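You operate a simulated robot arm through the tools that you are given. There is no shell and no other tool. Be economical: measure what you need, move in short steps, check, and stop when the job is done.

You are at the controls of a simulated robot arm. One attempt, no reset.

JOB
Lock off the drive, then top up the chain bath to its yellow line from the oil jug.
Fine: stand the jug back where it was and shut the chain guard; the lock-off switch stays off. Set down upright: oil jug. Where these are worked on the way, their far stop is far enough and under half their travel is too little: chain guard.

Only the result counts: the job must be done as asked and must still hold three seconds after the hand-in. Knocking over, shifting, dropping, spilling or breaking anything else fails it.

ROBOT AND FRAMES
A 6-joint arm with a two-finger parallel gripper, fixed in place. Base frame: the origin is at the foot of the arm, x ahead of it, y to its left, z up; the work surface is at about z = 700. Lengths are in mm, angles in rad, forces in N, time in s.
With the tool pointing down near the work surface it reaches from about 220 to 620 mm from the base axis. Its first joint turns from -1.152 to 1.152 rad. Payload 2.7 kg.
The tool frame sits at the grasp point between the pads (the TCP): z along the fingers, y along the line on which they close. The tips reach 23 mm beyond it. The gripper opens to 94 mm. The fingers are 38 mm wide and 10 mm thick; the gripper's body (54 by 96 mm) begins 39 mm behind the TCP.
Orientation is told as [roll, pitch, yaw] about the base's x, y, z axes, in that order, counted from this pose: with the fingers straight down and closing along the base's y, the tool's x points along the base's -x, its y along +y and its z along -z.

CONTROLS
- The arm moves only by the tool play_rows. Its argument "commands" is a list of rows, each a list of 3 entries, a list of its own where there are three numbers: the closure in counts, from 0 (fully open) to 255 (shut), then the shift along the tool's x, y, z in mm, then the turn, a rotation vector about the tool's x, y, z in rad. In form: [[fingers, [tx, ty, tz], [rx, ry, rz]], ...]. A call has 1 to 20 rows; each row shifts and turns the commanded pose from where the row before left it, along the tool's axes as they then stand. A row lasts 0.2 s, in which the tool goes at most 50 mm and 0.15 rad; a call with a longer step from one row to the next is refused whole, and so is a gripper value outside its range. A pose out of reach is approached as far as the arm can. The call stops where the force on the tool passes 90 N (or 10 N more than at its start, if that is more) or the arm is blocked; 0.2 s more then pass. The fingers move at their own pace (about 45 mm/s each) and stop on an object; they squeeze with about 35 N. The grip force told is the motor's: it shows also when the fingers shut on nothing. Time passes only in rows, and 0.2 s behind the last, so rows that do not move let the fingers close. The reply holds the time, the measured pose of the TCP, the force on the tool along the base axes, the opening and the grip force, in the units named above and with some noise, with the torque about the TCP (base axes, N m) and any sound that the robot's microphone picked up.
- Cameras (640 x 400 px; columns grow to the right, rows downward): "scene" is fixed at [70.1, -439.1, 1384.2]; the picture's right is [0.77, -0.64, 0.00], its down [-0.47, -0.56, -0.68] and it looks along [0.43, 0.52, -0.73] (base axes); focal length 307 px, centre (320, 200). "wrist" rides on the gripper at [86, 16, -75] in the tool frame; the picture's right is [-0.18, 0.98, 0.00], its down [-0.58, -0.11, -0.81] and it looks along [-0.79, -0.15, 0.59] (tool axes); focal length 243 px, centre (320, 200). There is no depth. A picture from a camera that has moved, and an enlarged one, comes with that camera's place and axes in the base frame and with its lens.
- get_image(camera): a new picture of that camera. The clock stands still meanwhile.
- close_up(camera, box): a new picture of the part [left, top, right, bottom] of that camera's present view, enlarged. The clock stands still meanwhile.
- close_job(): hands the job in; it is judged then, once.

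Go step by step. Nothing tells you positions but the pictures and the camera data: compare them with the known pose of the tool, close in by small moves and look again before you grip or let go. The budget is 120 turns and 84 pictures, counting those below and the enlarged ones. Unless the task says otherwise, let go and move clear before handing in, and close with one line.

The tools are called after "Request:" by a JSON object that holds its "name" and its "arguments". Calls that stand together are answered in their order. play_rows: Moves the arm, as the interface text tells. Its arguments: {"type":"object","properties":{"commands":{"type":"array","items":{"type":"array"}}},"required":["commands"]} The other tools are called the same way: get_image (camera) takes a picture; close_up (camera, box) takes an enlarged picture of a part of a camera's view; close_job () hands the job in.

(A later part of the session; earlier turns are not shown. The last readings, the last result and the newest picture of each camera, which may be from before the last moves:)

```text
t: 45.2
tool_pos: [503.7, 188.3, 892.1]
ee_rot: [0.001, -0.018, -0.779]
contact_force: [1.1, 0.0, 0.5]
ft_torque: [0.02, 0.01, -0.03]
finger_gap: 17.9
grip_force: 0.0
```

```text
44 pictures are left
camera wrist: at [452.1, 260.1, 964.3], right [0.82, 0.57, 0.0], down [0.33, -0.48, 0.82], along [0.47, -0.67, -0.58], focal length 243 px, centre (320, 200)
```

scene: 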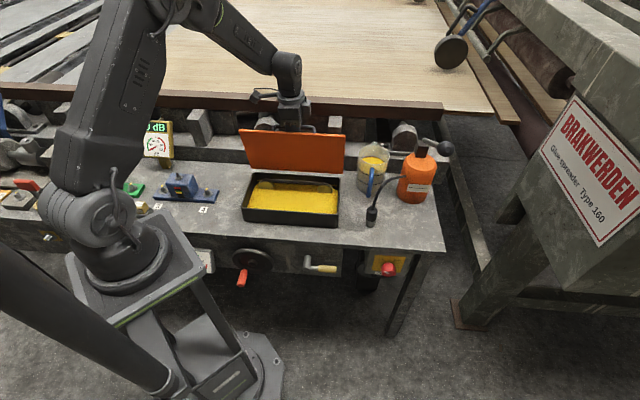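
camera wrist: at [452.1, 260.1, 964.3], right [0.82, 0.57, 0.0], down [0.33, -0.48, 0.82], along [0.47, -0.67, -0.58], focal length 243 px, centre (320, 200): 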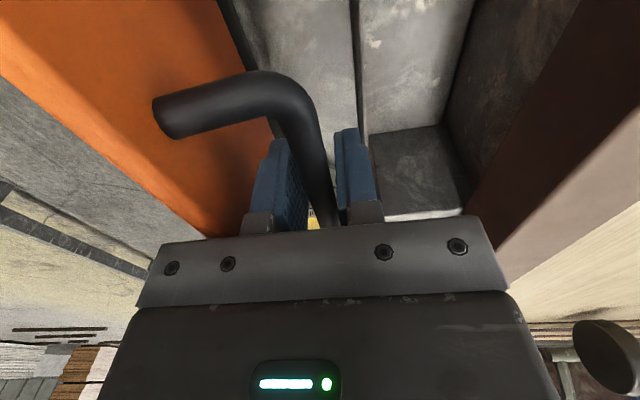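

Request:
{"name": "play_rows", "arguments": {"commands": [[206, [0, 1, -15], [0, 0, 0]], [206, [0, 0, -15], [0, 0, 0]], [206, [0, 0, -15], [0, 0, 0]], [206, [0, 0, -20], [0, 0, 0]], [206, [0, 0, -25], [0, 0, 0]], [206, [0, 0, -25], [0, 0, 0]]]}}

Request:
{"name": "get_image", "arguments": {"camera": "scene"}}

Request:
{"name": "close_up", "arguments": {"camera": "scene", "box": [220, 165, 364, 255]}}

```text
t: 46.6
tool_pos: [499.4, 187.9, 1007.5]
ee_rot: [-0.002, -0.016, -0.781]
contact_force: [-0.7, -0.9, -0.4]
ft_torque: [-0.02, 0.0, 0.02]
finger_gap: 17.9
grip_force: 0.0
```

```text
43 pictures are left
```

scene: 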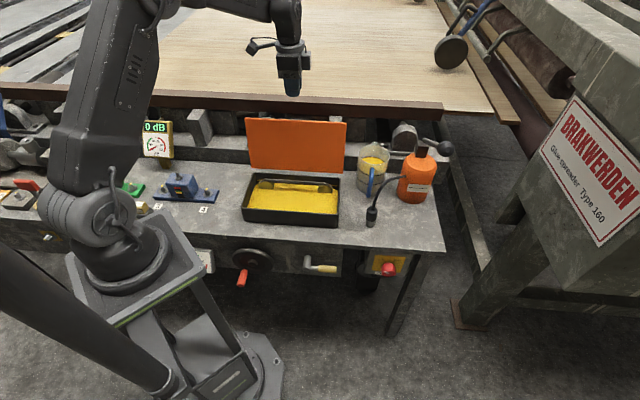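

```text
4.44 times, centred on (292, 210) of scene
camera zoom: at [70.1, -439.1, 1384.2], right [0.77, -0.64, 0.0], down [-0.47, -0.56, -0.68], along [0.43, 0.52, -0.73], focal length 1364 px, centre (444, 156)
```

zoom: 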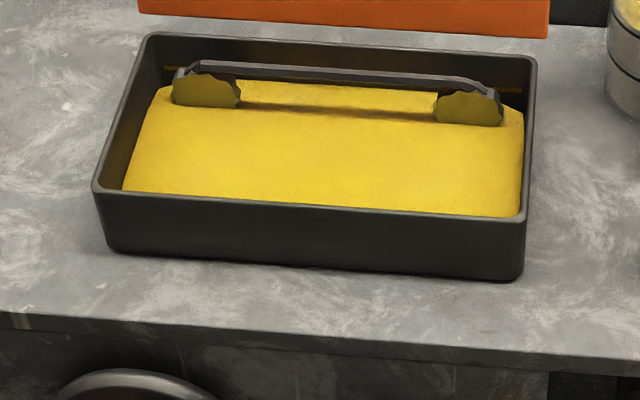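

The guard stays open; the bath has oil, a chain with sprockets, and a line on the back wall. I'll zoom in on the line versus the present level.

Request:
{"name": "close_up", "arguments": {"camera": "scene", "box": [240, 168, 288, 198]}}

Request:
{"name": "close_up", "arguments": {"camera": "scene", "box": [300, 170, 348, 200]}}

```text
13.33 times, centred on (264, 183) of scene
camera zoom: at [70.1, -439.1, 1384.2], right [0.77, -0.64, 0.0], down [-0.47, -0.56, -0.68], along [0.43, 0.52, -0.73], focal length 4091 px, centre (1067, 427)
```

zoom: 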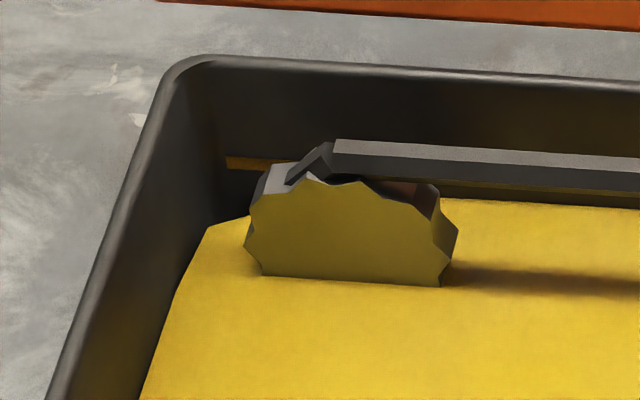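

```text
13.33 times, centred on (324, 185) of scene
camera zoom: at [70.1, -439.1, 1384.2], right [0.77, -0.64, 0.0], down [-0.47, -0.56, -0.68], along [0.43, 0.52, -0.73], focal length 4091 px, centre (267, 400)
```

zoom: 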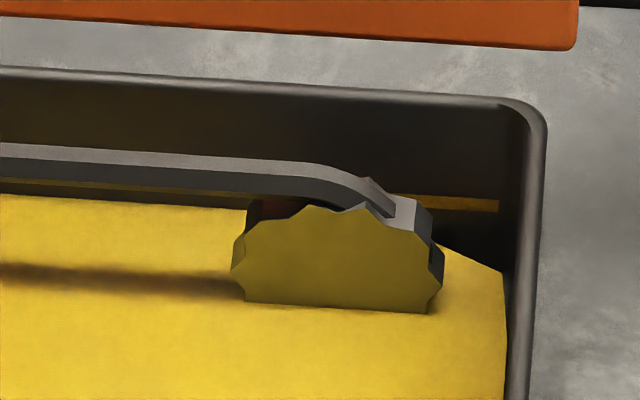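

The level is roughly 10 mm below the yellow line. Now I'll go to the jug: swing over in front of it with the tool turned back to face it.

Request:
{"name": "play_rows", "arguments": {"commands": [[120, [-24.2, -24.2, 0], [0, 0, 0]], [120, [-24.2, -24.2, 0], [0, 0, 0]], [120, [-24.2, -24.2, 0], [0, 0, 0]], [120, [-24.2, -24.2, 0], [0, 0, 0]], [120, [-24.2, -24.2, 0], [0, 0, 0]], [120, [-24.2, -24.2, 0], [0, 0, 0]], [120, [-24.2, -24.2, 0], [0, 0, 0]], [120, [-24.2, -24.2, 0], [0, 0, 0]], [120, [-24.2, -24.2, 0], [0, 0, 0]], [120, [0, 0, 0], [0, 0, -0.1428]], [120, [0, 0, 0], [0, 0, -0.1428]], [120, [0, 0, 0], [0, 0, -0.1428]], [120, [0, 0, 0], [0, 0, -0.1428]], [120, [0, 0, 0], [0, 0, -0.1428]], [120, [0, 0, 0], [0, 0, -0.1428]], [120, [0, 0, 0], [0, 0, -0.1428]], [120, [0, 0, 0], [0, 0, -0.1428]], [120, [0, 0, 0], [0, 0, -0.1428]], [120, [0, 0, 0], [0, 0, -0.1428]], [120, [0, 0, 0], [0, 0, -0.1428]]]}}

```text
t: 50.8
tool_pos: [503.6, -119.2, 1010.2]
ee_rot: [-0.015, 0.0, 0.791]
contact_force: [-0.3, -1.0, 0.2]
ft_torque: [-0.01, 0.01, 0.03]
finger_gap: 49.5
grip_force: 0.1
```

Request:
{"name": "play_rows", "arguments": {"commands": [[120, [-20.5, 0.5, 30], [0, 0, 0]], [120, [-20.5, 0.5, 30], [0, 0, 0]], [120, [-20.5, 0.5, 30], [0, 0, 0]], [120, [-20.5, 0.5, 31], [0, 0, 0]], [120, [0, 0, 0], [0, -0.135, 0]], [120, [0, 0, 0], [0, -0.135, 0]], [120, [0, 0, 0], [0, 0, 0]]]}}

Request:
{"name": "get_image", "arguments": {"camera": "wrist"}}

Request:
{"name": "close_up", "arguments": {"camera": "scene", "box": [320, 120, 448, 200]}}

```text
t: 52.4
tool_pos: [561.7, -60.6, 890.0]
ee_rot: [-0.017, -0.27, 0.792]
contact_force: [0.3, 0.2, -0.7]
ft_torque: [-0.01, 0.04, 0.0]
finger_gap: 49.6
grip_force: 0.0
```

```text
39 pictures are left
camera wrist: at [476.5, -121.8, 936.8], right [-0.57, 0.82, 0.03], down [0.31, 0.18, 0.93], along [0.76, 0.54, -0.36], focal length 243 px, centre (320, 200)
```

wrist: 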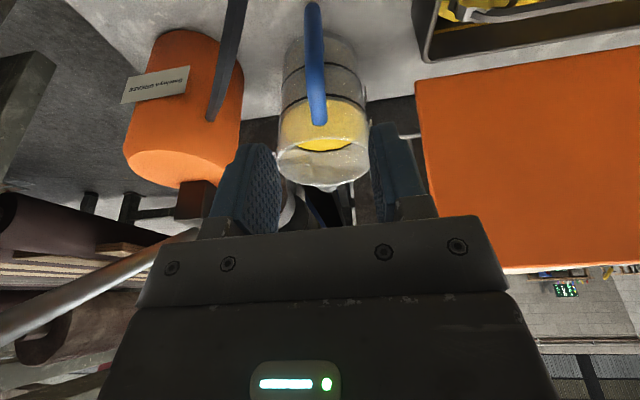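

```text
5.00 times, centred on (384, 160) of scene
camera zoom: at [70.1, -439.1, 1384.2], right [0.77, -0.64, 0.0], down [-0.47, -0.56, -0.68], along [0.43, 0.52, -0.73], focal length 1534 px, centre (0, 400)
```

zoom: 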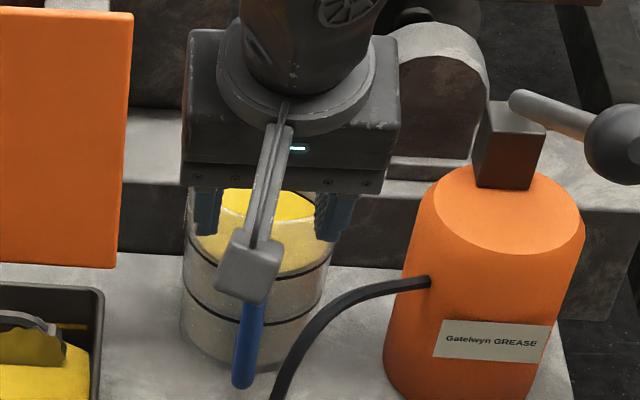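

The jug has a spout opposite its handle, and the handle heading is about 39°. I'll align the yaw and descend most of the way.

Request:
{"name": "play_rows", "arguments": {"commands": [[120, [0, 0, 0], [0.0268, 0, 0.0964]], [120, [0, 0, 20], [0, 0, 0]], [120, [0, 0, 20], [0, 0, 0]], [120, [0, 0, 15], [0, 0, 0]], [120, [0, 0, 0], [0, 0, 0]]]}}

Request:
{"name": "get_image", "arguments": {"camera": "wrist"}}

Request:
{"name": "close_up", "arguments": {"camera": "scene", "box": [320, 130, 448, 210]}}

```text
t: 53.6
tool_pos: [573.0, -52.0, 836.8]
ee_rot: [-0.017, -0.269, 0.695]
contact_force: [-0.2, -0.3, 0.4]
ft_torque: [0.01, -0.02, 0.0]
finger_gap: 49.7
grip_force: 0.0
```

```text
37 pictures are left
camera wrist: at [482.2, -105.6, 884.7], right [-0.49, 0.87, 0.03], down [0.33, 0.15, 0.93], along [0.81, 0.47, -0.36], focal length 243 px, centre (320, 200)
```

wrist: 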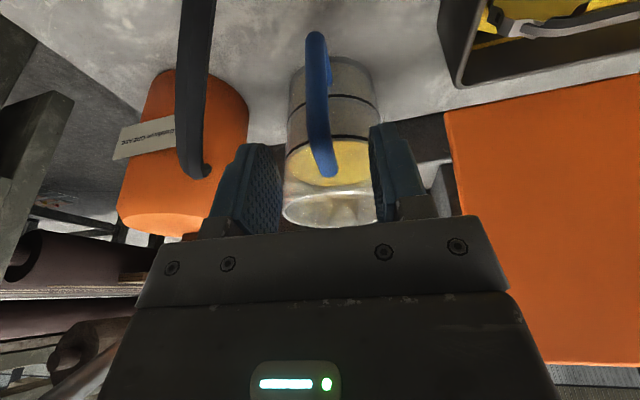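

```text
5.00 times, centred on (384, 170) of scene
camera zoom: at [70.1, -439.1, 1384.2], right [0.77, -0.64, 0.0], down [-0.47, -0.56, -0.68], along [0.43, 0.52, -0.73], focal length 1534 px, centre (0, 350)
```

zoom: 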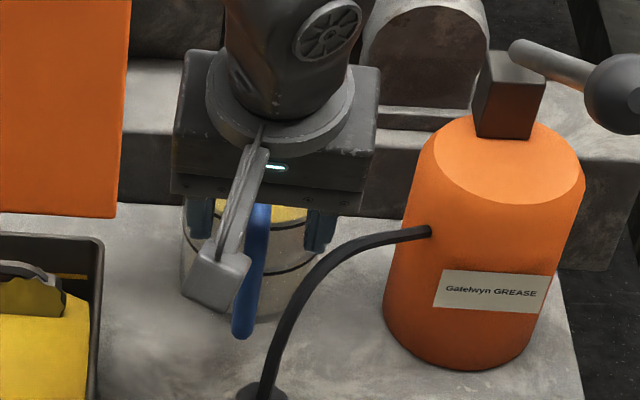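

Handle is centred between the fingers and the hose is clear. I'll go the last 25 mm and close.

Request:
{"name": "play_rows", "arguments": {"commands": [[120, [0, 0, 13], [0, 0, 0]], [120, [0, 0, 13], [0, 0, 0]], [120, [0, 0, 0], [0, 0, 0]], [255, [0, 0, 0], [0, 0, 0]], [255, [0, 0, 0], [0, 0, 0]], [255, [0, 0, 0], [0, 0, 0]], [255, [0, 0, 0], [0, 0, 0]], [255, [0, 0, 0], [0, 0, 0]]]}}

Request:
{"name": "get_image", "arguments": {"camera": "wrist"}}

```text
t: 55.4
tool_pos: [578.6, -48.8, 811.8]
ee_rot: [-0.019, -0.269, 0.692]
contact_force: [-1.8, 1.6, 0.3]
ft_torque: [0.2, 0.09, 0.16]
finger_gap: 12.2
grip_force: 34.6
```

```text
35 pictures are left
camera wrist: at [488.1, -101.9, 859.3], right [-0.49, 0.87, 0.03], down [0.33, 0.15, 0.93], along [0.81, 0.47, -0.36], focal length 243 px, centre (320, 200)
```

wrist: 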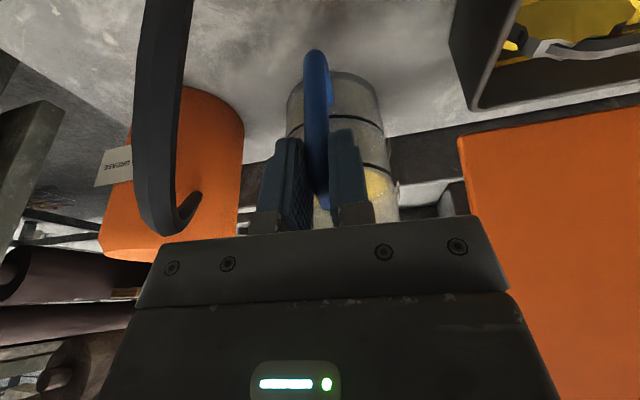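

Gripped at 12 mm. I'll lift about 12 mm slowly and check for slipping.

Request:
{"name": "play_rows", "arguments": {"commands": [[255, [-1.06, 0, -3.86], [0, 0, 0]], [255, [-1.06, 0, -3.86], [0, 0, 0]], [255, [-1.06, 0, -3.86], [0, 0, 0]], [255, [0, 0, 0], [0, 0, 0]]]}}

Request:
{"name": "get_image", "arguments": {"camera": "wrist"}}

Request:
{"name": "close_up", "arguments": {"camera": "scene", "box": [320, 130, 448, 210]}}

```text
t: 56.4
tool_pos: [578.6, -46.1, 822.5]
ee_rot: [-0.017, -0.271, 0.694]
contact_force: [-1.0, 0.1, -4.6]
ft_torque: [-0.15, 0.21, -0.01]
finger_gap: 12.5
grip_force: 34.8
```

```text
34 pictures are left
camera wrist: at [487.8, -100.0, 871.3], right [-0.49, 0.87, 0.03], down [0.33, 0.15, 0.93], along [0.81, 0.47, -0.36], focal length 243 px, centre (320, 200)
```

wrist: 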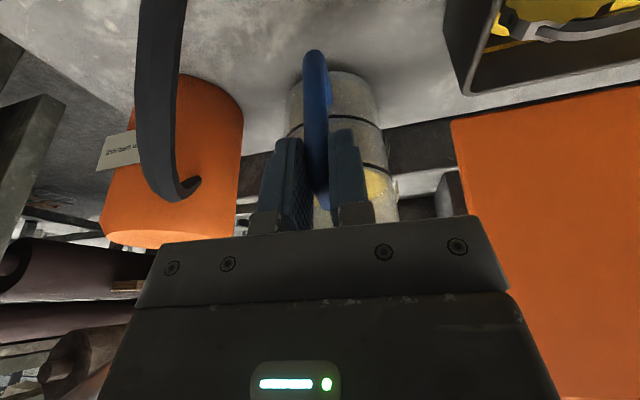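

```text
5.00 times, centred on (384, 170) of scene
camera zoom: at [70.2, -439.1, 1384.2], right [0.77, -0.64, 0.0], down [-0.47, -0.56, -0.68], along [0.43, 0.52, -0.73], focal length 1534 px, centre (0, 350)
```

zoom: 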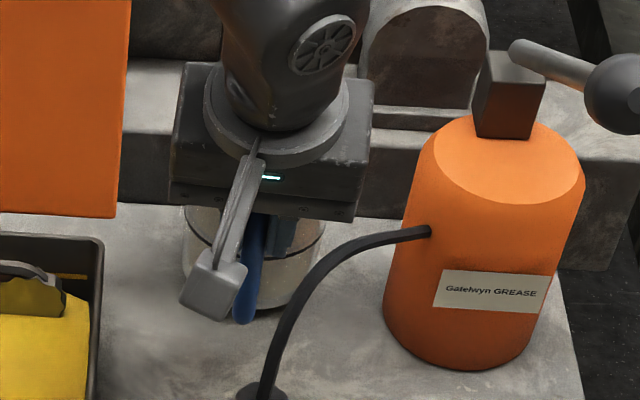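

Solid hold: the load is about 4.6 N with no slip. I'll lift clear, come back away from the guard, then move sideways over the bath.

Request:
{"name": "play_rows", "arguments": {"commands": [[255, [-5.9, 0, -21.2], [0, 0, 0]], [255, [-5.9, 0, -21.2], [0, 0, 0]], [255, [-5.9, 0, -21.2], [0, 0, 0]], [255, [-5.9, 0, -21.2], [0, 0, 0]], [255, [-5.9, 0, -21.2], [0, 0, 0]], [255, [-5.9, 0, -21.2], [0, 0, 0]], [255, [22.3, -2.1, -6.2], [0, 0, 0]], [255, [22.3, -2.1, -6.2], [0, 0, 0]], [255, [22.3, -2.1, -6.2], [0, 0, 0]], [255, [22.3, -2.1, -6.2], [0, 0, 0]], [255, [2, 23.4, -0.6], [0, 0, 0]], [255, [2, 23.4, -0.6], [0, 0, 0]], [255, [2, 23.4, -0.6], [0, 0, 0]], [255, [2, 23.4, -0.6], [0, 0, 0]], [255, [2, 23.4, -0.6], [0, 0, 0]], [255, [2, 23.4, -0.6], [0, 0, 0]], [255, [0, 0, 0], [0, 0, 0]]]}}

Request:
{"name": "get_image", "arguments": {"camera": "scene"}}

Request:
{"name": "get_image", "arguments": {"camera": "wrist"}}

```text
t: 60.0
tool_pos: [411.0, -11.8, 951.7]
ee_rot: [-0.018, -0.27, 0.693]
contact_force: [0.8, -1.0, -4.5]
ft_torque: [-0.18, 0.24, 0.03]
finger_gap: 12.5
grip_force: 34.2
```

```text
32 pictures are left
```

scene: 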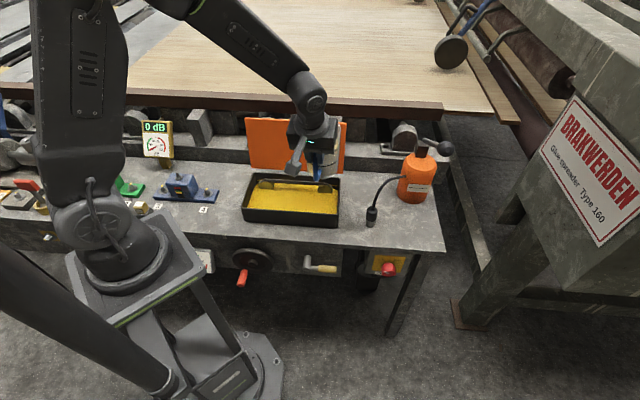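

```text
31 pictures are left
camera wrist: at [320.0, -65.3, 1000.8], right [-0.49, 0.87, 0.03], down [0.33, 0.15, 0.93], along [0.81, 0.47, -0.36], focal length 243 px, centre (320, 200)
```

wrist: 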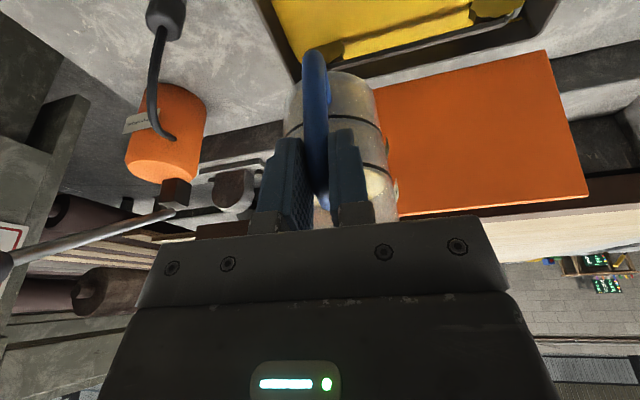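

Jug is above the bath, with lots of margin on each side. I'll lower 55 mm and start a gentle sideways tilt toward the bath's middle, tracking the weight.

Request:
{"name": "play_rows", "arguments": {"commands": [[255, [4.9, 0, 17.7], [0, 0, 0]], [255, [4.9, 0, 17.7], [0, 0, 0]], [255, [4.9, 0, 17.7], [0, 0, 0]], [255, [0, 0, 0], [0.0964, 0, -0.0268]], [255, [0, 0, 0], [0.0964, 0, -0.0268]], [255, [0, 0, 0], [0.0964, 0, -0.0268]], [255, [0, 0, 0], [0.0964, 0, -0.0268]], [255, [0, 0, 0], [0.0964, 0, -0.0268]], [255, [0, 0, 0], [0, 0, 0]]]}}

Request:
{"name": "close_up", "arguments": {"camera": "scene", "box": [230, 110, 374, 230]}}

```text
t: 62.0
tool_pos: [438.1, -36.4, 911.3]
ee_rot: [-0.401, -0.222, 0.763]
contact_force: [-0.6, 0.8, -3.4]
ft_torque: [-0.09, 0.29, 0.01]
finger_gap: 12.4
grip_force: 34.8
out of reach, approached as far as the arm can: row 6, 7
```

```text
3.33 times, centred on (302, 170) of scene
camera zoom: at [70.2, -439.1, 1384.2], right [0.77, -0.64, 0.0], down [-0.47, -0.56, -0.68], along [0.43, 0.52, -0.73], focal length 1023 px, centre (380, 300)
```

zoom: 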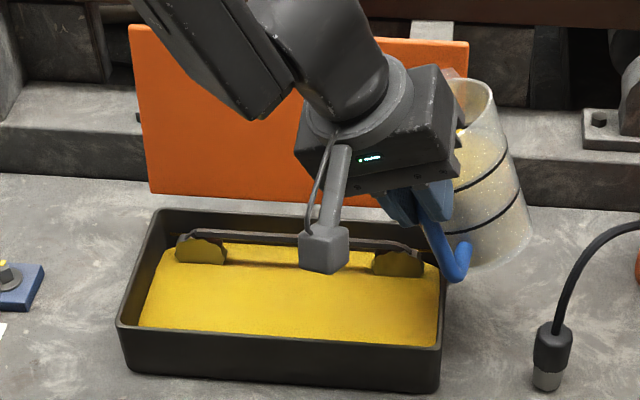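

The arm ran into a joint/reach limit at this heading and drifted, though the jug is only tilted 0.4 rad. I'll bring it upright, yaw it by 0.45 rad so the tilt points outward along the arm, and look.

Request:
{"name": "play_rows", "arguments": {"commands": [[255, [0, 0, 0], [-0.0964, 0, 0.0268]], [255, [0, 0, 0], [-0.0964, 0, 0.0268]], [255, [0, 0, 0], [-0.0964, 0, 0.0268]], [255, [0, 0, 0], [-0.0964, 0, 0.0268]], [255, [0, 0, 0], [-0.04, 0, -0.1445]], [255, [0, 0, 0], [-0.04, 0, -0.1445]], [255, [0, 0, 0], [-0.04, 0, -0.1445]], [255, [0, 0, 0], [0, 0, 0]]]}}

Request:
{"name": "get_image", "arguments": {"camera": "wrist"}}

Request:
{"name": "close_up", "arguments": {"camera": "scene", "box": [230, 110, 374, 230]}}

```text
t: 63.8
tool_pos: [441.8, -53.2, 915.9]
ee_rot: [-0.242, -0.084, 1.133]
contact_force: [0.5, -0.2, -3.7]
ft_torque: [-0.2, 0.19, -0.02]
finger_gap: 12.3
grip_force: 35.4
out of reach, approached as far as the arm can: row 2, 3, 4
```

```text
29 pictures are left
camera wrist: at [371.5, -122.6, 976.3], right [-0.78, 0.59, -0.22], down [0.14, 0.5, 0.85], along [0.61, 0.63, -0.47], focal length 243 px, centre (320, 200)
```

wrist: 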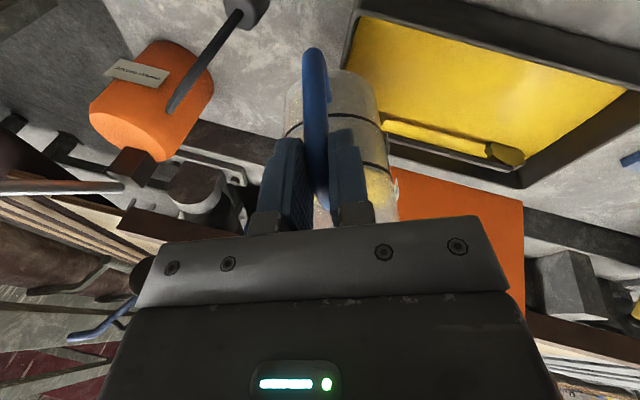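

```text
3.33 times, centred on (302, 170) of scene
camera zoom: at [70.2, -439.1, 1384.2], right [0.77, -0.64, 0.0], down [-0.47, -0.56, -0.68], along [0.43, 0.52, -0.73], focal length 1023 px, centre (380, 300)
```

zoom: 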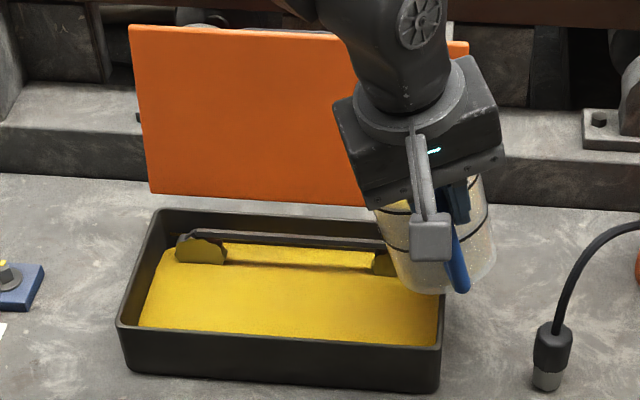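

The jug is tilted ~0.3 rad toward the bath and not pouring. I'll test whether tilting further about this new axis stays within reach.

Request:
{"name": "play_rows", "arguments": {"commands": [[255, [0, 0, 0], [0.0993, -0.002, -0.0081]], [255, [0, 0, 0], [0.0993, -0.002, -0.0081]], [255, [0, 0, 0], [0, 0, 0]]]}}

```text
t: 64.6
tool_pos: [444.4, -57.4, 917.1]
ee_rot: [-0.42, -0.074, 1.143]
contact_force: [0.1, 0.6, -5.2]
ft_torque: [-0.17, 0.21, -0.01]
finger_gap: 12.6
grip_force: 34.7
out of reach, approached as far as the arm can: row 2
```

Request:
{"name": "get_image", "arguments": {"camera": "scene"}}

```text
27 pictures are left
```

scene: 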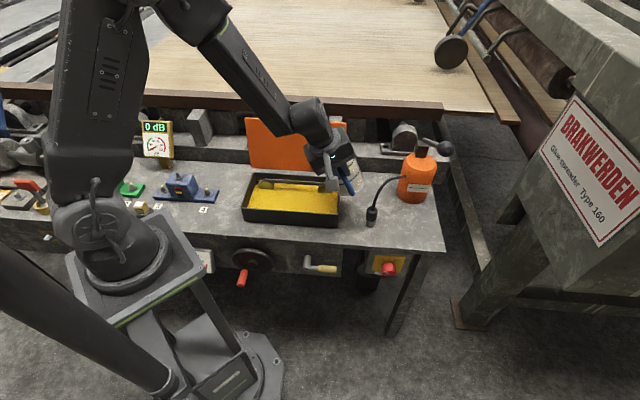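

The tool is close to lining up with the forearm, which is a wrist singularity. I'll yaw the jug the other way, so its heading is straight ahead and the tilt goes sideways, and bring it upright.

Request:
{"name": "play_rows", "arguments": {"commands": [[255, [0, 0, 0], [0.0105, 0.058, 0.1298]], [255, [0, 0, 0], [0.0105, 0.058, 0.1298]], [255, [0, 0, 0], [0.0105, 0.058, 0.1298]], [255, [0, 0, 0], [0.0105, 0.058, 0.1298]], [255, [0, 0, 0], [0.0105, 0.058, 0.1298]], [255, [0, 0, 0], [0.0105, 0.058, 0.1298]], [255, [0, 0, 0], [0.0105, 0.058, 0.1298]], [255, [0, 0, 0], [0.0105, 0.058, 0.1298]], [255, [0, 0, 0], [-0.134, 0, 0]], [255, [0, 0, 0], [-0.134, 0, 0]], [255, [0, 0, 0], [-0.134, 0, 0]], [255, [0, 0, 0], [0, -0.098, 0]], [255, [0, 0, 0], [0, -0.098, 0]], [255, [0, 0, 0], [0, 0, 0]]]}}

Request:
{"name": "get_image", "arguments": {"camera": "wrist"}}

```text
t: 67.6
tool_pos: [445.3, -58.5, 918.6]
ee_rot: [-0.022, -0.294, 0.01]
contact_force: [-0.6, 0.1, -4.1]
ft_torque: [0.02, 0.32, 0.0]
finger_gap: 12.5
grip_force: 34.7
```

```text
26 pictures are left
camera wrist: at [340.1, -42.4, 963.5], right [0.17, 0.98, 0.03], down [0.32, -0.09, 0.94], along [0.93, -0.15, -0.33], focal length 243 px, centre (320, 200)
```

wrist: 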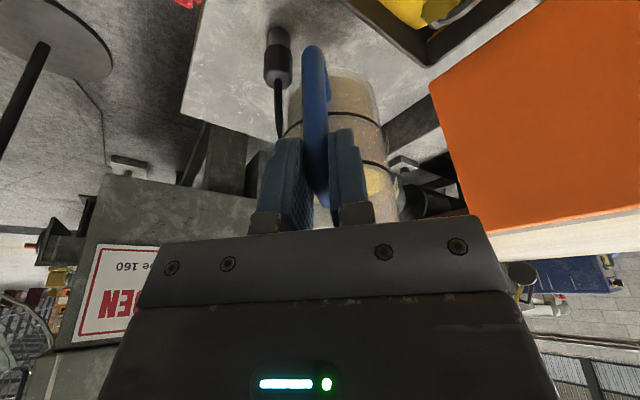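

No reach trouble at this heading. I'll move to the pour spot over the bath and begin the sideways tilt toward +y.

Request:
{"name": "play_rows", "arguments": {"commands": [[255, [16.8, 16.7, -5.1], [0, 0, 0]], [255, [16.8, 16.7, -5.1], [0, 0, 0]], [255, [16.8, 16.7, -5.1], [0, 0, 0]], [255, [16.8, 16.7, -5.1], [0, 0, 0]], [255, [16.8, 16.7, -5.1], [0, 0, 0]], [255, [0, 0, 0], [0.0957, 0, -0.029]], [255, [0, 0, 0], [0.0957, 0, -0.029]], [255, [0, 0, 0], [0.0957, 0, -0.029]], [255, [0, 0, 0], [0.0957, 0, -0.029]], [255, [0, 0, 0], [0.0957, 0, -0.029]], [255, [0, 0, 0], [0.0957, 0, -0.029]], [255, [0, 0, 0], [0, 0, 0]]]}}

Request:
{"name": "close_up", "arguments": {"camera": "scene", "box": [220, 120, 364, 230]}}

```text
t: 70.2
tool_pos: [356.3, 25.4, 916.8]
ee_rot: [-0.641, -0.24, 0.179]
contact_force: [0.2, -1.1, -4.3]
ft_torque: [0.14, 0.29, -0.03]
finger_gap: 12.1
grip_force: 35.2
```

```text
3.64 times, centred on (292, 175) of scene
camera zoom: at [70.2, -439.1, 1384.2], right [0.77, -0.64, 0.0], down [-0.47, -0.56, -0.68], along [0.43, 0.52, -0.73], focal length 1116 px, centre (422, 291)
```

zoom: 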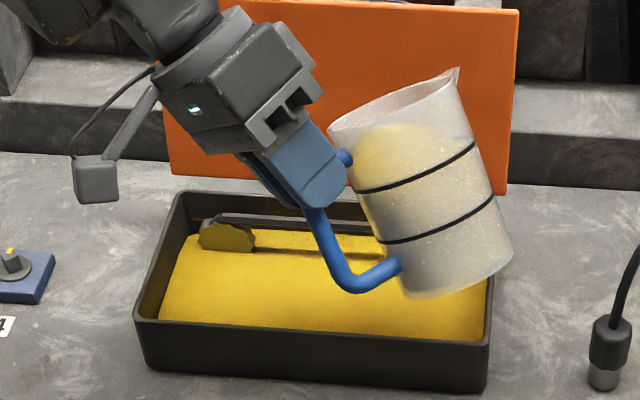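

This works: the jug is tilted 0.6 rad with its lip over the middle of the bath. I'll lower it 40 mm and tilt a bit more, watching the weight.

Request:
{"name": "play_rows", "arguments": {"commands": [[255, [4.8, 11.6, 15.6], [0, 0, 0]], [255, [4.8, 11.6, 15.6], [0, 0, 0]], [255, [0, 0, 0], [0.0957, 0, -0.029]], [255, [0, 0, 0], [0.0957, 0, -0.029]], [255, [0, 0, 0], [0, 0, 0]], [255, [0, 0, 0], [0, 0, 0]]]}}

Request:
{"name": "close_up", "arguments": {"camera": "scene", "box": [220, 120, 364, 230]}}

```text
t: 71.6
tool_pos: [357.6, 25.3, 875.6]
ee_rot: [-0.842, -0.201, 0.224]
contact_force: [0.9, -0.2, -4.8]
ft_torque: [0.14, 0.3, 0.02]
finger_gap: 12.7
grip_force: 35.2
```

```text
3.64 times, centred on (292, 175) of scene
camera zoom: at [70.2, -439.1, 1384.2], right [0.77, -0.64, 0.0], down [-0.47, -0.56, -0.68], along [0.43, 0.52, -0.73], focal length 1116 px, centre (422, 291)
```

zoom: 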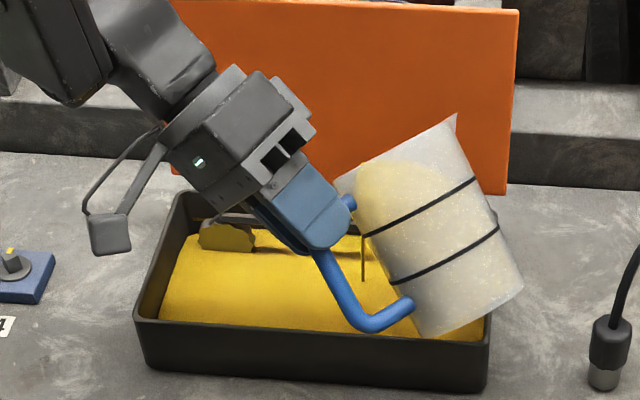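

A thin stream has started and is falling inside the bath. I'll hold a second, then check.

Request:
{"name": "play_rows", "arguments": {"commands": [[255, [0, 0, 0], [0, 0, 0]], [255, [0, 0, 0], [0, 0, 0]], [255, [0, 0, 0], [0, 0, 0]], [255, [0, 0, 0], [0, 0, 0]], [255, [0, 0, 0], [0, 0, 0]], [255, [0, 0, 0], [0, 0, 0]]]}}

Request:
{"name": "close_up", "arguments": {"camera": "scene", "box": [230, 160, 350, 235]}}

```text
t: 73.0
tool_pos: [356.8, 25.7, 877.0]
ee_rot: [-0.842, -0.2, 0.222]
contact_force: [0.1, 0.3, -4.0]
ft_torque: [0.14, 0.32, 0.0]
finger_gap: 12.3
grip_force: 35.3
```

```text
5.33 times, centred on (290, 198) of scene
camera zoom: at [70.2, -439.1, 1384.2], right [0.77, -0.64, 0.0], down [-0.47, -0.56, -0.68], along [0.43, 0.52, -0.73], focal length 1636 px, centre (480, 213)
```

zoom: 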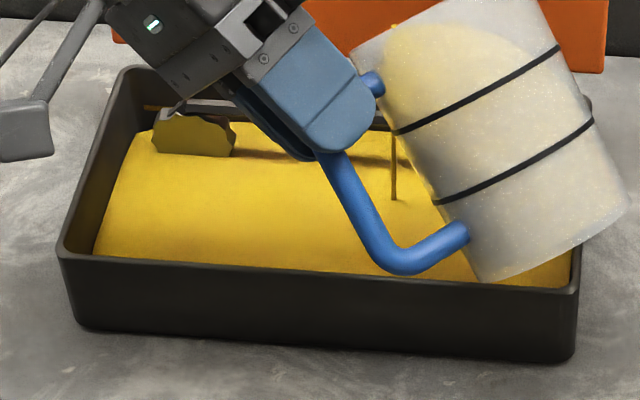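

Request:
{"name": "play_rows", "arguments": {"commands": [[255, [0, 0, 0], [0.0957, 0, -0.029]], [255, [0, 0, 0], [0, 0, 0]], [255, [0, 0, 0], [0, 0, 0]], [255, [0, 0, 0], [0.0479, 0, -0.0145]], [255, [0, 0, 0], [0, 0, 0]], [255, [0, 0, 0], [0, 0, 0]], [255, [0, 0, 0], [0, 0, 0]], [255, [0, 0, 0], [0, 0, 0]]]}}

Request:
{"name": "close_up", "arguments": {"camera": "scene", "box": [230, 160, 350, 235]}}

```text
t: 74.8
tool_pos: [356.9, 25.4, 876.6]
ee_rot: [-0.989, -0.163, 0.25]
contact_force: [1.1, -0.3, -3.4]
ft_torque: [0.19, 0.26, -0.02]
finger_gap: 12.6
grip_force: 34.9
```

```text
5.33 times, centred on (290, 198) of scene
camera zoom: at [70.2, -439.1, 1384.2], right [0.77, -0.64, 0.0], down [-0.47, -0.56, -0.68], along [0.43, 0.52, -0.73], focal length 1636 px, centre (480, 213)
```

zoom: 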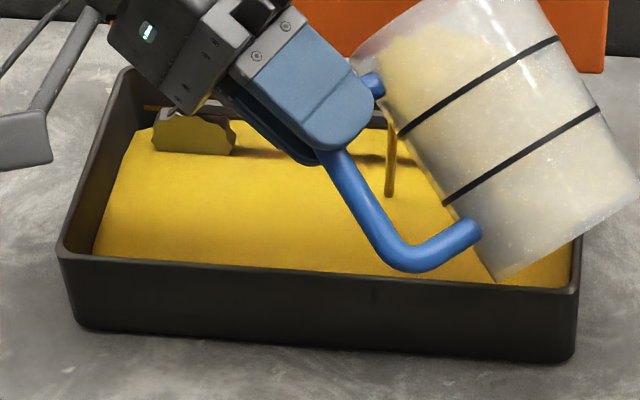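

The oil flows steadily into the bath. I'll tilt a bit further and watch the level at the left back corner.

Request:
{"name": "play_rows", "arguments": {"commands": [[255, [0, 0, 0], [0.0479, 0, -0.0145]], [255, [0, 0, 0], [0, 0, 0]], [255, [0, 0, 0], [0.0479, 0, -0.0145]], [255, [0, 0, 0], [0, 0, 0]], [255, [0, 0, 0], [0, 0, 0]], [255, [0, 0, 0], [0, 0, 0]], [255, [0, 0, 0], [0, 0, 0]]]}}

Request:
{"name": "close_up", "arguments": {"camera": "scene", "box": [240, 168, 304, 208]}}

```text
t: 76.4
tool_pos: [354.6, 24.1, 876.2]
ee_rot: [-1.087, -0.14, 0.267]
contact_force: [-0.5, 0.7, -3.2]
ft_torque: [0.13, 0.2, 0.04]
finger_gap: 12.3
grip_force: 35.3
```

```text
10.00 times, centred on (272, 188) of scene
camera zoom: at [70.2, -439.1, 1384.2], right [0.77, -0.64, 0.0], down [-0.47, -0.56, -0.68], along [0.43, 0.52, -0.73], focal length 3068 px, centre (800, 320)
```

zoom: 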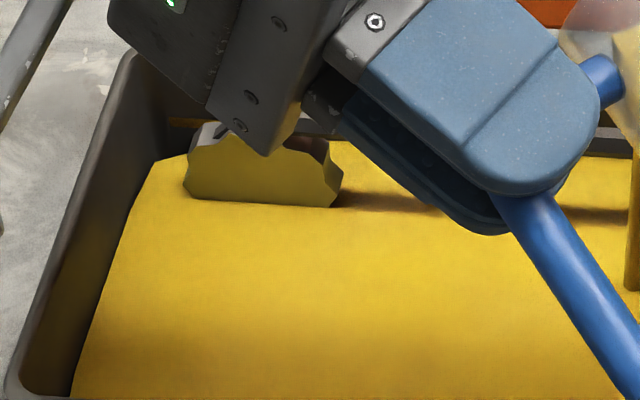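

The level is rising and I need an unobstructed view of the line, so I'll tilt back to stop the flow and look.

Request:
{"name": "play_rows", "arguments": {"commands": [[255, [0, 0, 0], [-0.134, 0, 0.0406]], [255, [0, 0, 0], [-0.134, 0, 0.0406]], [255, [0, 0, 0], [-0.134, 0, 0.0406]], [255, [0, 0, 0], [-0.134, 0, 0.0406]], [255, [0, 0, 0], [0, 0, 0]], [255, [0, 0, 0], [0, 0, 0]]]}}

Request:
{"name": "close_up", "arguments": {"camera": "scene", "box": [240, 164, 304, 204]}}

```text
t: 77.8
tool_pos: [356.4, 23.7, 875.9]
ee_rot: [-0.527, -0.256, 0.152]
contact_force: [-0.7, -0.4, -3.2]
ft_torque: [0.07, 0.25, -0.01]
finger_gap: 12.5
grip_force: 35.0
```

```text
10.00 times, centred on (272, 184) of scene
camera zoom: at [70.2, -439.1, 1384.2], right [0.77, -0.64, 0.0], down [-0.47, -0.56, -0.68], along [0.43, 0.52, -0.73], focal length 3068 px, centre (800, 360)
```

zoom: 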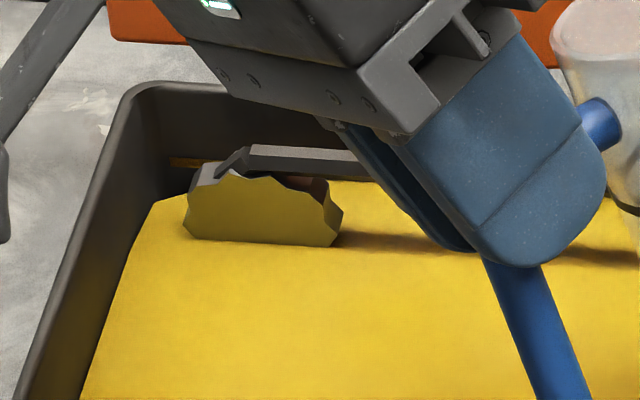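

By the picture about 4 mm remains to the line (roughly 0.15 kg), which matches the weight change so far. I'll pour some more the same way.

Request:
{"name": "play_rows", "arguments": {"commands": [[255, [0, 0, 0], [0.134, 0, -0.0406]], [255, [0, 0, 0], [0.134, 0, -0.0406]], [255, [0, 0, 0], [0.134, 0, -0.0406]], [255, [0, 0, 0], [0.134, 0, -0.0406]], [255, [0, 0, 0], [0.0479, 0, -0.0145]], [255, [0, 0, 0], [0.0479, 0, -0.0145]], [255, [0, 0, 0], [0, 0, 0]], [255, [0, 0, 0], [0, 0, 0]], [255, [0, 0, 0], [0, 0, 0]], [255, [0, 0, 0], [-0.134, 0, 0.0406]], [255, [0, 0, 0], [-0.134, 0, 0.0406]], [255, [0, 0, 0], [-0.134, 0, 0.0406]], [255, [0, 0, 0], [-0.134, 0, 0.0406]], [255, [0, 0, 0], [0, 0, 0]], [255, [0, 0, 0], [0, 0, 0]]]}}

Request:
{"name": "close_up", "arguments": {"camera": "scene", "box": [240, 164, 304, 204]}}

```text
t: 81.0
tool_pos: [355.9, 25.2, 876.5]
ee_rot: [-0.629, -0.241, 0.177]
contact_force: [-0.1, -0.3, -3.0]
ft_torque: [0.08, 0.18, 0.0]
finger_gap: 12.6
grip_force: 35.0
```

```text
10.00 times, centred on (272, 184) of scene
camera zoom: at [70.2, -439.1, 1384.2], right [0.77, -0.64, 0.0], down [-0.47, -0.56, -0.68], along [0.43, 0.52, -0.73], focal length 3068 px, centre (800, 360)
```

zoom: 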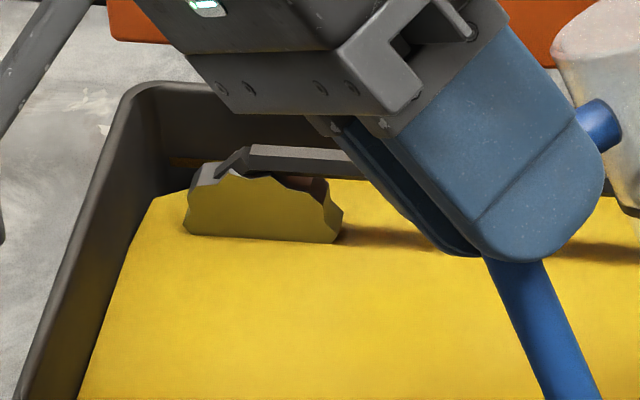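

The sprocket waterline shows about 5 mm gained and about 2.5 mm to go. I'll pour a bit longer.

Request:
{"name": "play_rows", "arguments": {"commands": [[255, [0, 0, 0], [0.134, 0, -0.0406]], [255, [0, 0, 0], [0.134, 0, -0.0406]], [255, [0, 0, 0], [0.134, 0, -0.0406]], [255, [0, 0, 0], [0.134, 0, -0.0406]], [255, [0, 0, 0], [0.0479, 0, -0.0145]], [255, [0, 0, 0], [0.0479, 0, -0.0145]], [255, [0, 0, 0], [0, 0, 0]], [255, [0, 0, 0], [0, 0, 0]], [255, [0, 0, 0], [0, 0, 0]], [255, [0, 0, 0], [-0.134, 0, 0.0406]], [255, [0, 0, 0], [-0.134, 0, 0.0406]], [255, [0, 0, 0], [-0.134, 0, 0.0406]], [255, [0, 0, 0], [-0.134, 0, 0.0406]], [255, [0, 0, 0], [0, 0, 0]], [255, [0, 0, 0], [0, 0, 0]]]}}

Request:
{"name": "close_up", "arguments": {"camera": "scene", "box": [240, 164, 304, 204]}}

```text
t: 84.2
tool_pos: [356.7, 23.8, 876.5]
ee_rot: [-0.729, -0.222, 0.2]
contact_force: [-0.5, -0.1, -2.2]
ft_torque: [0.09, 0.15, 0.0]
finger_gap: 12.3
grip_force: 34.2
```

```text
10.00 times, centred on (272, 184) of scene
camera zoom: at [70.1, -439.1, 1384.2], right [0.77, -0.64, 0.0], down [-0.47, -0.56, -0.68], along [0.43, 0.52, -0.73], focal length 3068 px, centre (800, 360)
```

zoom: 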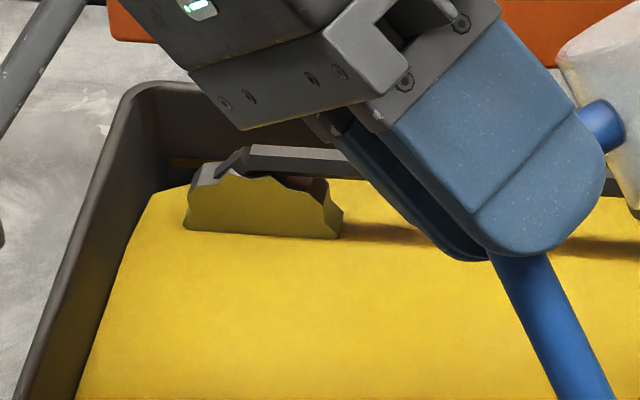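

Nearly there by the gauge, about 1 mm left. I'll raise and level the jug and move it aside for a clear look at the line before any final drop.

Request:
{"name": "play_rows", "arguments": {"commands": [[255, [-5.5, -16.3, -18.2], [0, 0, 0]], [255, [-5.5, -16.3, -18.2], [0, 0, 0]], [255, [0, 0, 0], [-0.116, 0, 0.0352]], [255, [0, 0, 0], [-0.116, 0, 0.0352]], [255, [0, 0, 0], [-0.116, 0, 0.0352]], [255, [0, 0, 0], [-0.116, 0, 0.0352]], [255, [0, 0, 0], [-0.116, 0, 0.0352]], [255, [0, 0, 0], [-0.116, 0, 0.0352]], [255, [-16.8, -16.7, 5.1], [0, 0, 0]], [255, [-16.8, -16.7, 5.1], [0, 0, 0]], [255, [-16.8, -16.7, 5.1], [0, 0, 0]], [255, [-16.8, -16.7, 5.1], [0, 0, 0]], [255, [-16.8, -16.7, 5.1], [0, 0, 0]], [255, [0, 0, 0], [0, 0, 0]]]}}

Request:
{"name": "close_up", "arguments": {"camera": "scene", "box": [240, 168, 288, 198]}}

Request:
{"name": "close_up", "arguments": {"camera": "scene", "box": [230, 120, 390, 230]}}

```text
t: 87.2
tool_pos: [444.6, -57.4, 927.1]
ee_rot: [0.021, -0.296, -0.002]
contact_force: [0.1, 0.4, -3.0]
ft_torque: [0.0, 0.15, 0.0]
finger_gap: 12.2
grip_force: 34.8
```

```text
13.33 times, centred on (264, 183) of scene
camera zoom: at [70.2, -439.1, 1384.2], right [0.77, -0.64, 0.0], down [-0.47, -0.56, -0.68], along [0.43, 0.52, -0.73], focal length 4091 px, centre (1067, 427)
```

zoom: 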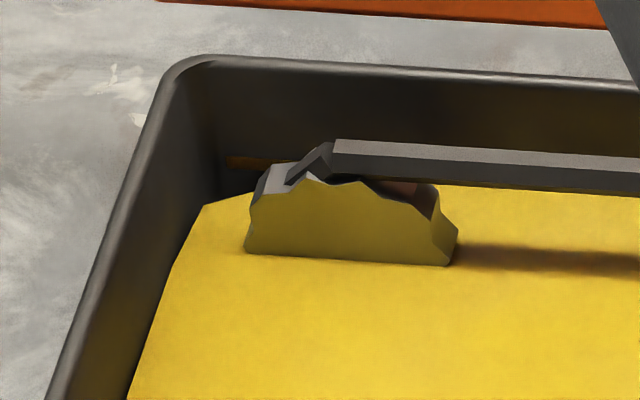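

```text
3.64 times, centred on (310, 175) of scene
camera zoom: at [70.2, -439.1, 1384.2], right [0.77, -0.64, 0.0], down [-0.47, -0.56, -0.68], along [0.43, 0.52, -0.73], focal length 1116 px, centre (356, 291)
```

zoom: 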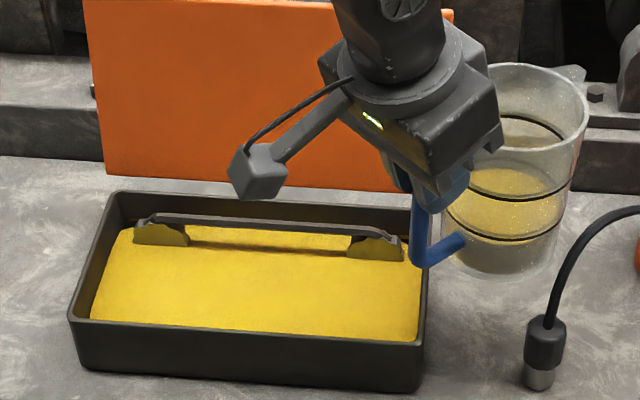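

The level looks essentially at the line. I'll check the right back corner as well.

Request:
{"name": "close_up", "arguments": {"camera": "scene", "box": [300, 170, 348, 200]}}

```text
13.33 times, centred on (324, 185) of scene
camera zoom: at [70.2, -439.1, 1384.2], right [0.77, -0.64, 0.0], down [-0.47, -0.56, -0.68], along [0.43, 0.52, -0.73], focal length 4091 px, centre (267, 400)
```

zoom: 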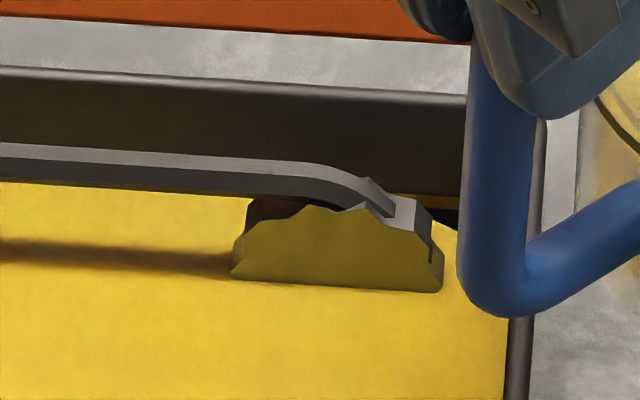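

The oil sits at the yellow line on both sides. Now I'll return the jug: raise it, move clear to the right, and yaw back to its original heading.

Request:
{"name": "play_rows", "arguments": {"commands": [[255, [-4.4, 0, -14.4], [0, 0, 0]], [255, [-4.4, 0, -14.4], [0, 0, 0]], [255, [-21.4, -18.2, 6.5], [0, 0, 0]], [255, [-21.4, -18.2, 6.5], [0, 0, 0]], [255, [-21.4, -18.2, 6.5], [0, 0, 0]], [255, [0, 0, 0], [-0.0405, 0, -0.1328]], [255, [0, 0, 0], [-0.0405, 0, -0.1328]], [255, [0, 0, 0], [-0.0405, 0, -0.1328]], [255, [0, 0, 0], [-0.0405, 0, -0.1328]], [255, [0, 0, 0], [-0.0405, 0, -0.1328]], [255, [0, 0, 0], [0.04, 0.027, 0]], [255, [0, 0, 0], [0, 0, 0]]]}}

```text
t: 89.8
tool_pos: [512.3, -112.8, 952.5]
ee_rot: [-0.024, -0.279, 0.695]
contact_force: [-0.7, 0.9, -1.2]
ft_torque: [-0.1, 0.11, 0.03]
finger_gap: 12.6
grip_force: 35.1
```

Request:
{"name": "play_rows", "arguments": {"commands": [[255, [-22.1, 1.7, 6.3], [0, 0, 0]], [255, [-22.1, 1.7, 6.3], [0, 0, 0]], [255, [-22.1, 1.7, 6.3], [0, 0, 0]], [255, [-22.1, 1.7, 6.3], [0, 0, 0]], [255, [6.06, 0, 21.1], [0, 0, 0]], [255, [6.06, 0, 21.1], [0, 0, 0]], [255, [6.06, 0, 21.1], [0, 0, 0]], [255, [6.06, 0, 21.1], [0, 0, 0]], [255, [6.06, 0, 21.1], [0, 0, 0]], [255, [0, 0, 0], [0, 0, 0]]]}}

Request:
{"name": "close_up", "arguments": {"camera": "scene", "box": [320, 130, 448, 210]}}

```text
t: 92.0
tool_pos: [580.9, -53.9, 844.0]
ee_rot: [-0.024, -0.282, 0.692]
contact_force: [-0.1, -0.2, -3.2]
ft_torque: [-0.07, 0.11, 0.0]
finger_gap: 12.4
grip_force: 35.1
```

```text
5.00 times, centred on (384, 170) of scene
camera zoom: at [70.2, -439.1, 1384.2], right [0.77, -0.64, 0.0], down [-0.47, -0.56, -0.68], along [0.43, 0.52, -0.73], focal length 1534 px, centre (0, 350)
```

zoom: 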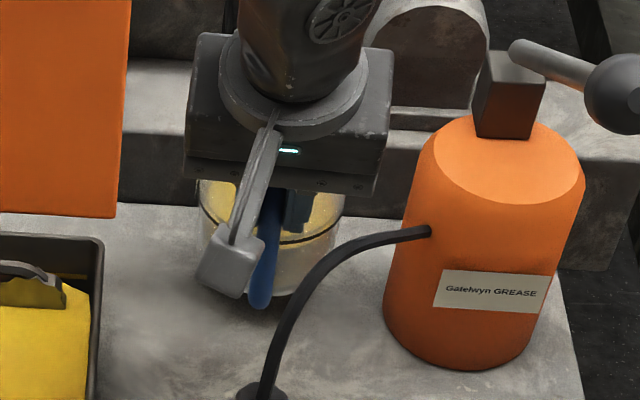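

Request:
{"name": "play_rows", "arguments": {"commands": [[255, [-1.4, 5.4, 0.4], [0.005, 0.013, 0]], [255, [2.4, 0, 8.4], [0, 0, 0]], [255, [2.4, 0, 8.4], [0, 0, 0]], [255, [2, 0, 6.7], [0, 0, 0]], [255, [0.5, 0, 1.9], [0, 0, 0]], [255, [0.5, 0, 1.9], [0, 0, 0]], [255, [0, 0, 0], [0, 0, 0]]]}}

```text
t: 93.6
tool_pos: [578.9, -47.3, 818.3]
ee_rot: [-0.03, -0.272, 0.693]
contact_force: [-1.0, -1.6, 7.5]
ft_torque: [0.5, -0.39, -0.04]
finger_gap: 12.6
grip_force: 35.0
```

Contact comes about 6 mm earlier than expected, so the jug may have slipped or tilted slightly in the grip. I'll look.

Request:
{"name": "close_up", "arguments": {"camera": "scene", "box": [340, 150, 404, 210]}}

Request:
{"name": "get_image", "arguments": {"camera": "wrist"}}

```text
6.67 times, centred on (372, 180) of scene
camera zoom: at [69.9, -439.1, 1384.2], right [0.77, -0.64, 0.0], down [-0.47, -0.56, -0.68], along [0.43, 0.52, -0.73], focal length 2045 px, centre (-27, 333)
```

zoom: 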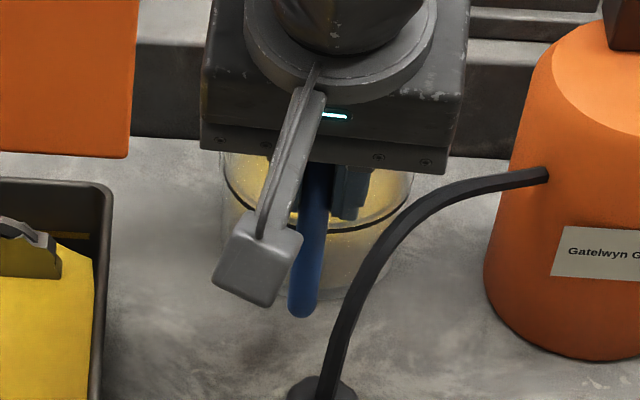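

```text
12 pictures are left
camera wrist: at [488.3, -100.4, 865.1], right [-0.48, 0.87, 0.02], down [0.32, 0.16, 0.94], along [0.81, 0.46, -0.35], focal length 243 px, centre (320, 200)
```

wrist: 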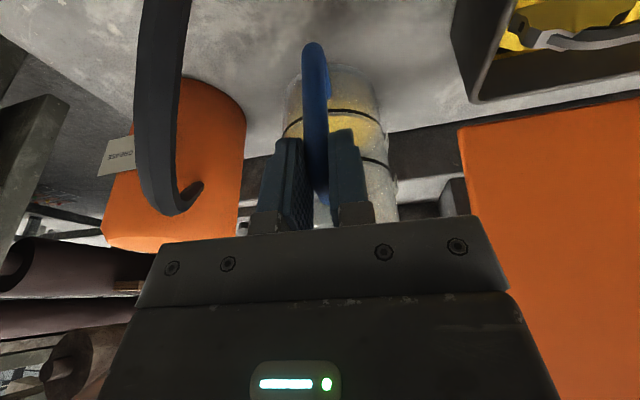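

The jug has pitched about 3.5° nose-down in the grip, so its far edge touched first. I'll rotate the tool 0.06 rad to level it, then settle the last few mm.

Request:
{"name": "play_rows", "arguments": {"commands": [[255, [-0.6, 0, -1.9], [0, -0.03, 0]], [255, [0, 0, 0], [0, -0.03, 0]], [255, [0.6, 0, 1.9], [0, 0, 0]], [255, [0.6, 0, 1.9], [0, 0, 0]], [255, [0, 0, 0], [0, 0, 0]]]}}

```text
t: 94.8
tool_pos: [578.1, -45.9, 812.8]
ee_rot: [-0.027, -0.326, 0.694]
contact_force: [0.3, -0.2, -2.4]
ft_torque: [-0.1, 0.12, 0.01]
finger_gap: 12.2
grip_force: 35.1
```

Request:
{"name": "play_rows", "arguments": {"commands": [[255, [1.4, -2.2, -0.4], [0, 0, 0]], [255, [0.3, 0, 1], [0, 0, 0]], [255, [0.3, 0, 1], [0, 0, 0]], [255, [0, 0, 0], [0, 0, 0]]]}}

```text
t: 95.8
tool_pos: [579.8, -50.2, 812.9]
ee_rot: [-0.029, -0.328, 0.693]
contact_force: [-1.7, -1.3, 5.5]
ft_torque: [0.09, 0.16, 0.09]
finger_gap: 12.3
grip_force: 35.2
```

It is in flat contact at nearly the original spot. I'll release, then withdraw along the fingers.

Request:
{"name": "play_rows", "arguments": {"commands": [[200, [0, 0, 0], [0, 0, 0]], [120, [0, 0, 0], [0, 0, 0]], [120, [0, 0, 0], [0, 0, 0]], [120, [0, 0, 0], [0, 0, 0]], [120, [0, 0, -15], [0, 0, 0]], [120, [0, 0, -20], [0, 0, 0]], [120, [0, 0, -25], [0, 0, 0]], [120, [0, 0, -25], [0, 0, 0]]]}}

Request:
{"name": "close_up", "arguments": {"camera": "scene", "box": [320, 130, 448, 210]}}

Request:
{"name": "get_image", "arguments": {"camera": "wrist"}}

```text
t: 97.6
tool_pos: [553.6, -66.9, 892.3]
ee_rot: [-0.028, -0.325, 0.696]
contact_force: [0.6, -0.5, -0.6]
ft_torque: [0.0, 0.01, 0.0]
finger_gap: 49.8
grip_force: 0.1
```

```text
5.00 times, centred on (384, 170) of scene
camera zoom: at [70.1, -439.1, 1384.2], right [0.77, -0.64, 0.0], down [-0.47, -0.56, -0.68], along [0.43, 0.52, -0.73], focal length 1534 px, centre (0, 350)
```

zoom: 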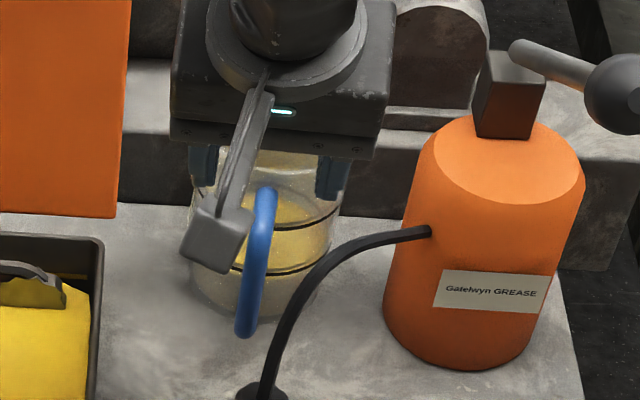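

```text
10 pictures are left
camera wrist: at [461.1, -120.0, 935.4], right [-0.49, 0.87, 0.03], down [0.28, 0.12, 0.95], along [0.83, 0.47, -0.3], focal length 243 px, centre (320, 200)
```

wrist: 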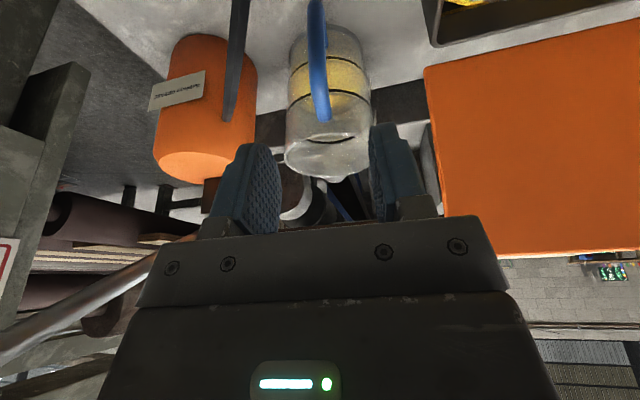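

The jug stands upright within a couple of mm of its original place. Now I'll go for the guard: raise, straighten the tool and yaw back to the guard-handle orientation.

Request:
{"name": "play_rows", "arguments": {"commands": [[120, [-9.4, 0, -28], [0, 0, 0]], [120, [-9.4, 0, -28], [0, 0, 0]], [120, [-9.4, 0, -28], [0, 0, 0]], [120, [-9.4, 0, -28], [0, 0, 0]], [120, [0, 0, 0], [0.0, 0.108, 0]], [120, [0, 0, 0], [0, 0.108, 0]], [120, [0, 0, 0], [0, 0.109, 0]], [206, [0, 0, 0], [0, 0, 0.1347]], [206, [0, 0, 0], [0, 0, 0.1347]], [206, [0, 0, 0], [0, 0, 0.1347]], [206, [0, 0, 0], [0, 0, 0.1347]], [206, [0, 0, 0], [0, 0, 0.1347]], [206, [0, 0, 0], [0, 0, 0.1347]], [206, [0, 0, 0], [0, 0, 0.1347]], [206, [0, 0, 0], [0, 0, 0.1347]], [206, [0, 0, 0], [0, 0, 0.1347]], [206, [0, 0, 0], [0, 0, 0.1347]], [206, [0, 0, 0], [0, 0, 0.1347]]]}}

```text
t: 101.4
tool_pos: [554.0, -64.5, 1010.0]
ee_rot: [0.0, -0.028, -0.799]
contact_force: [0.5, 0.8, -0.9]
ft_torque: [-0.04, -0.01, 0.0]
finger_gap: 18.0
grip_force: 0.1
```

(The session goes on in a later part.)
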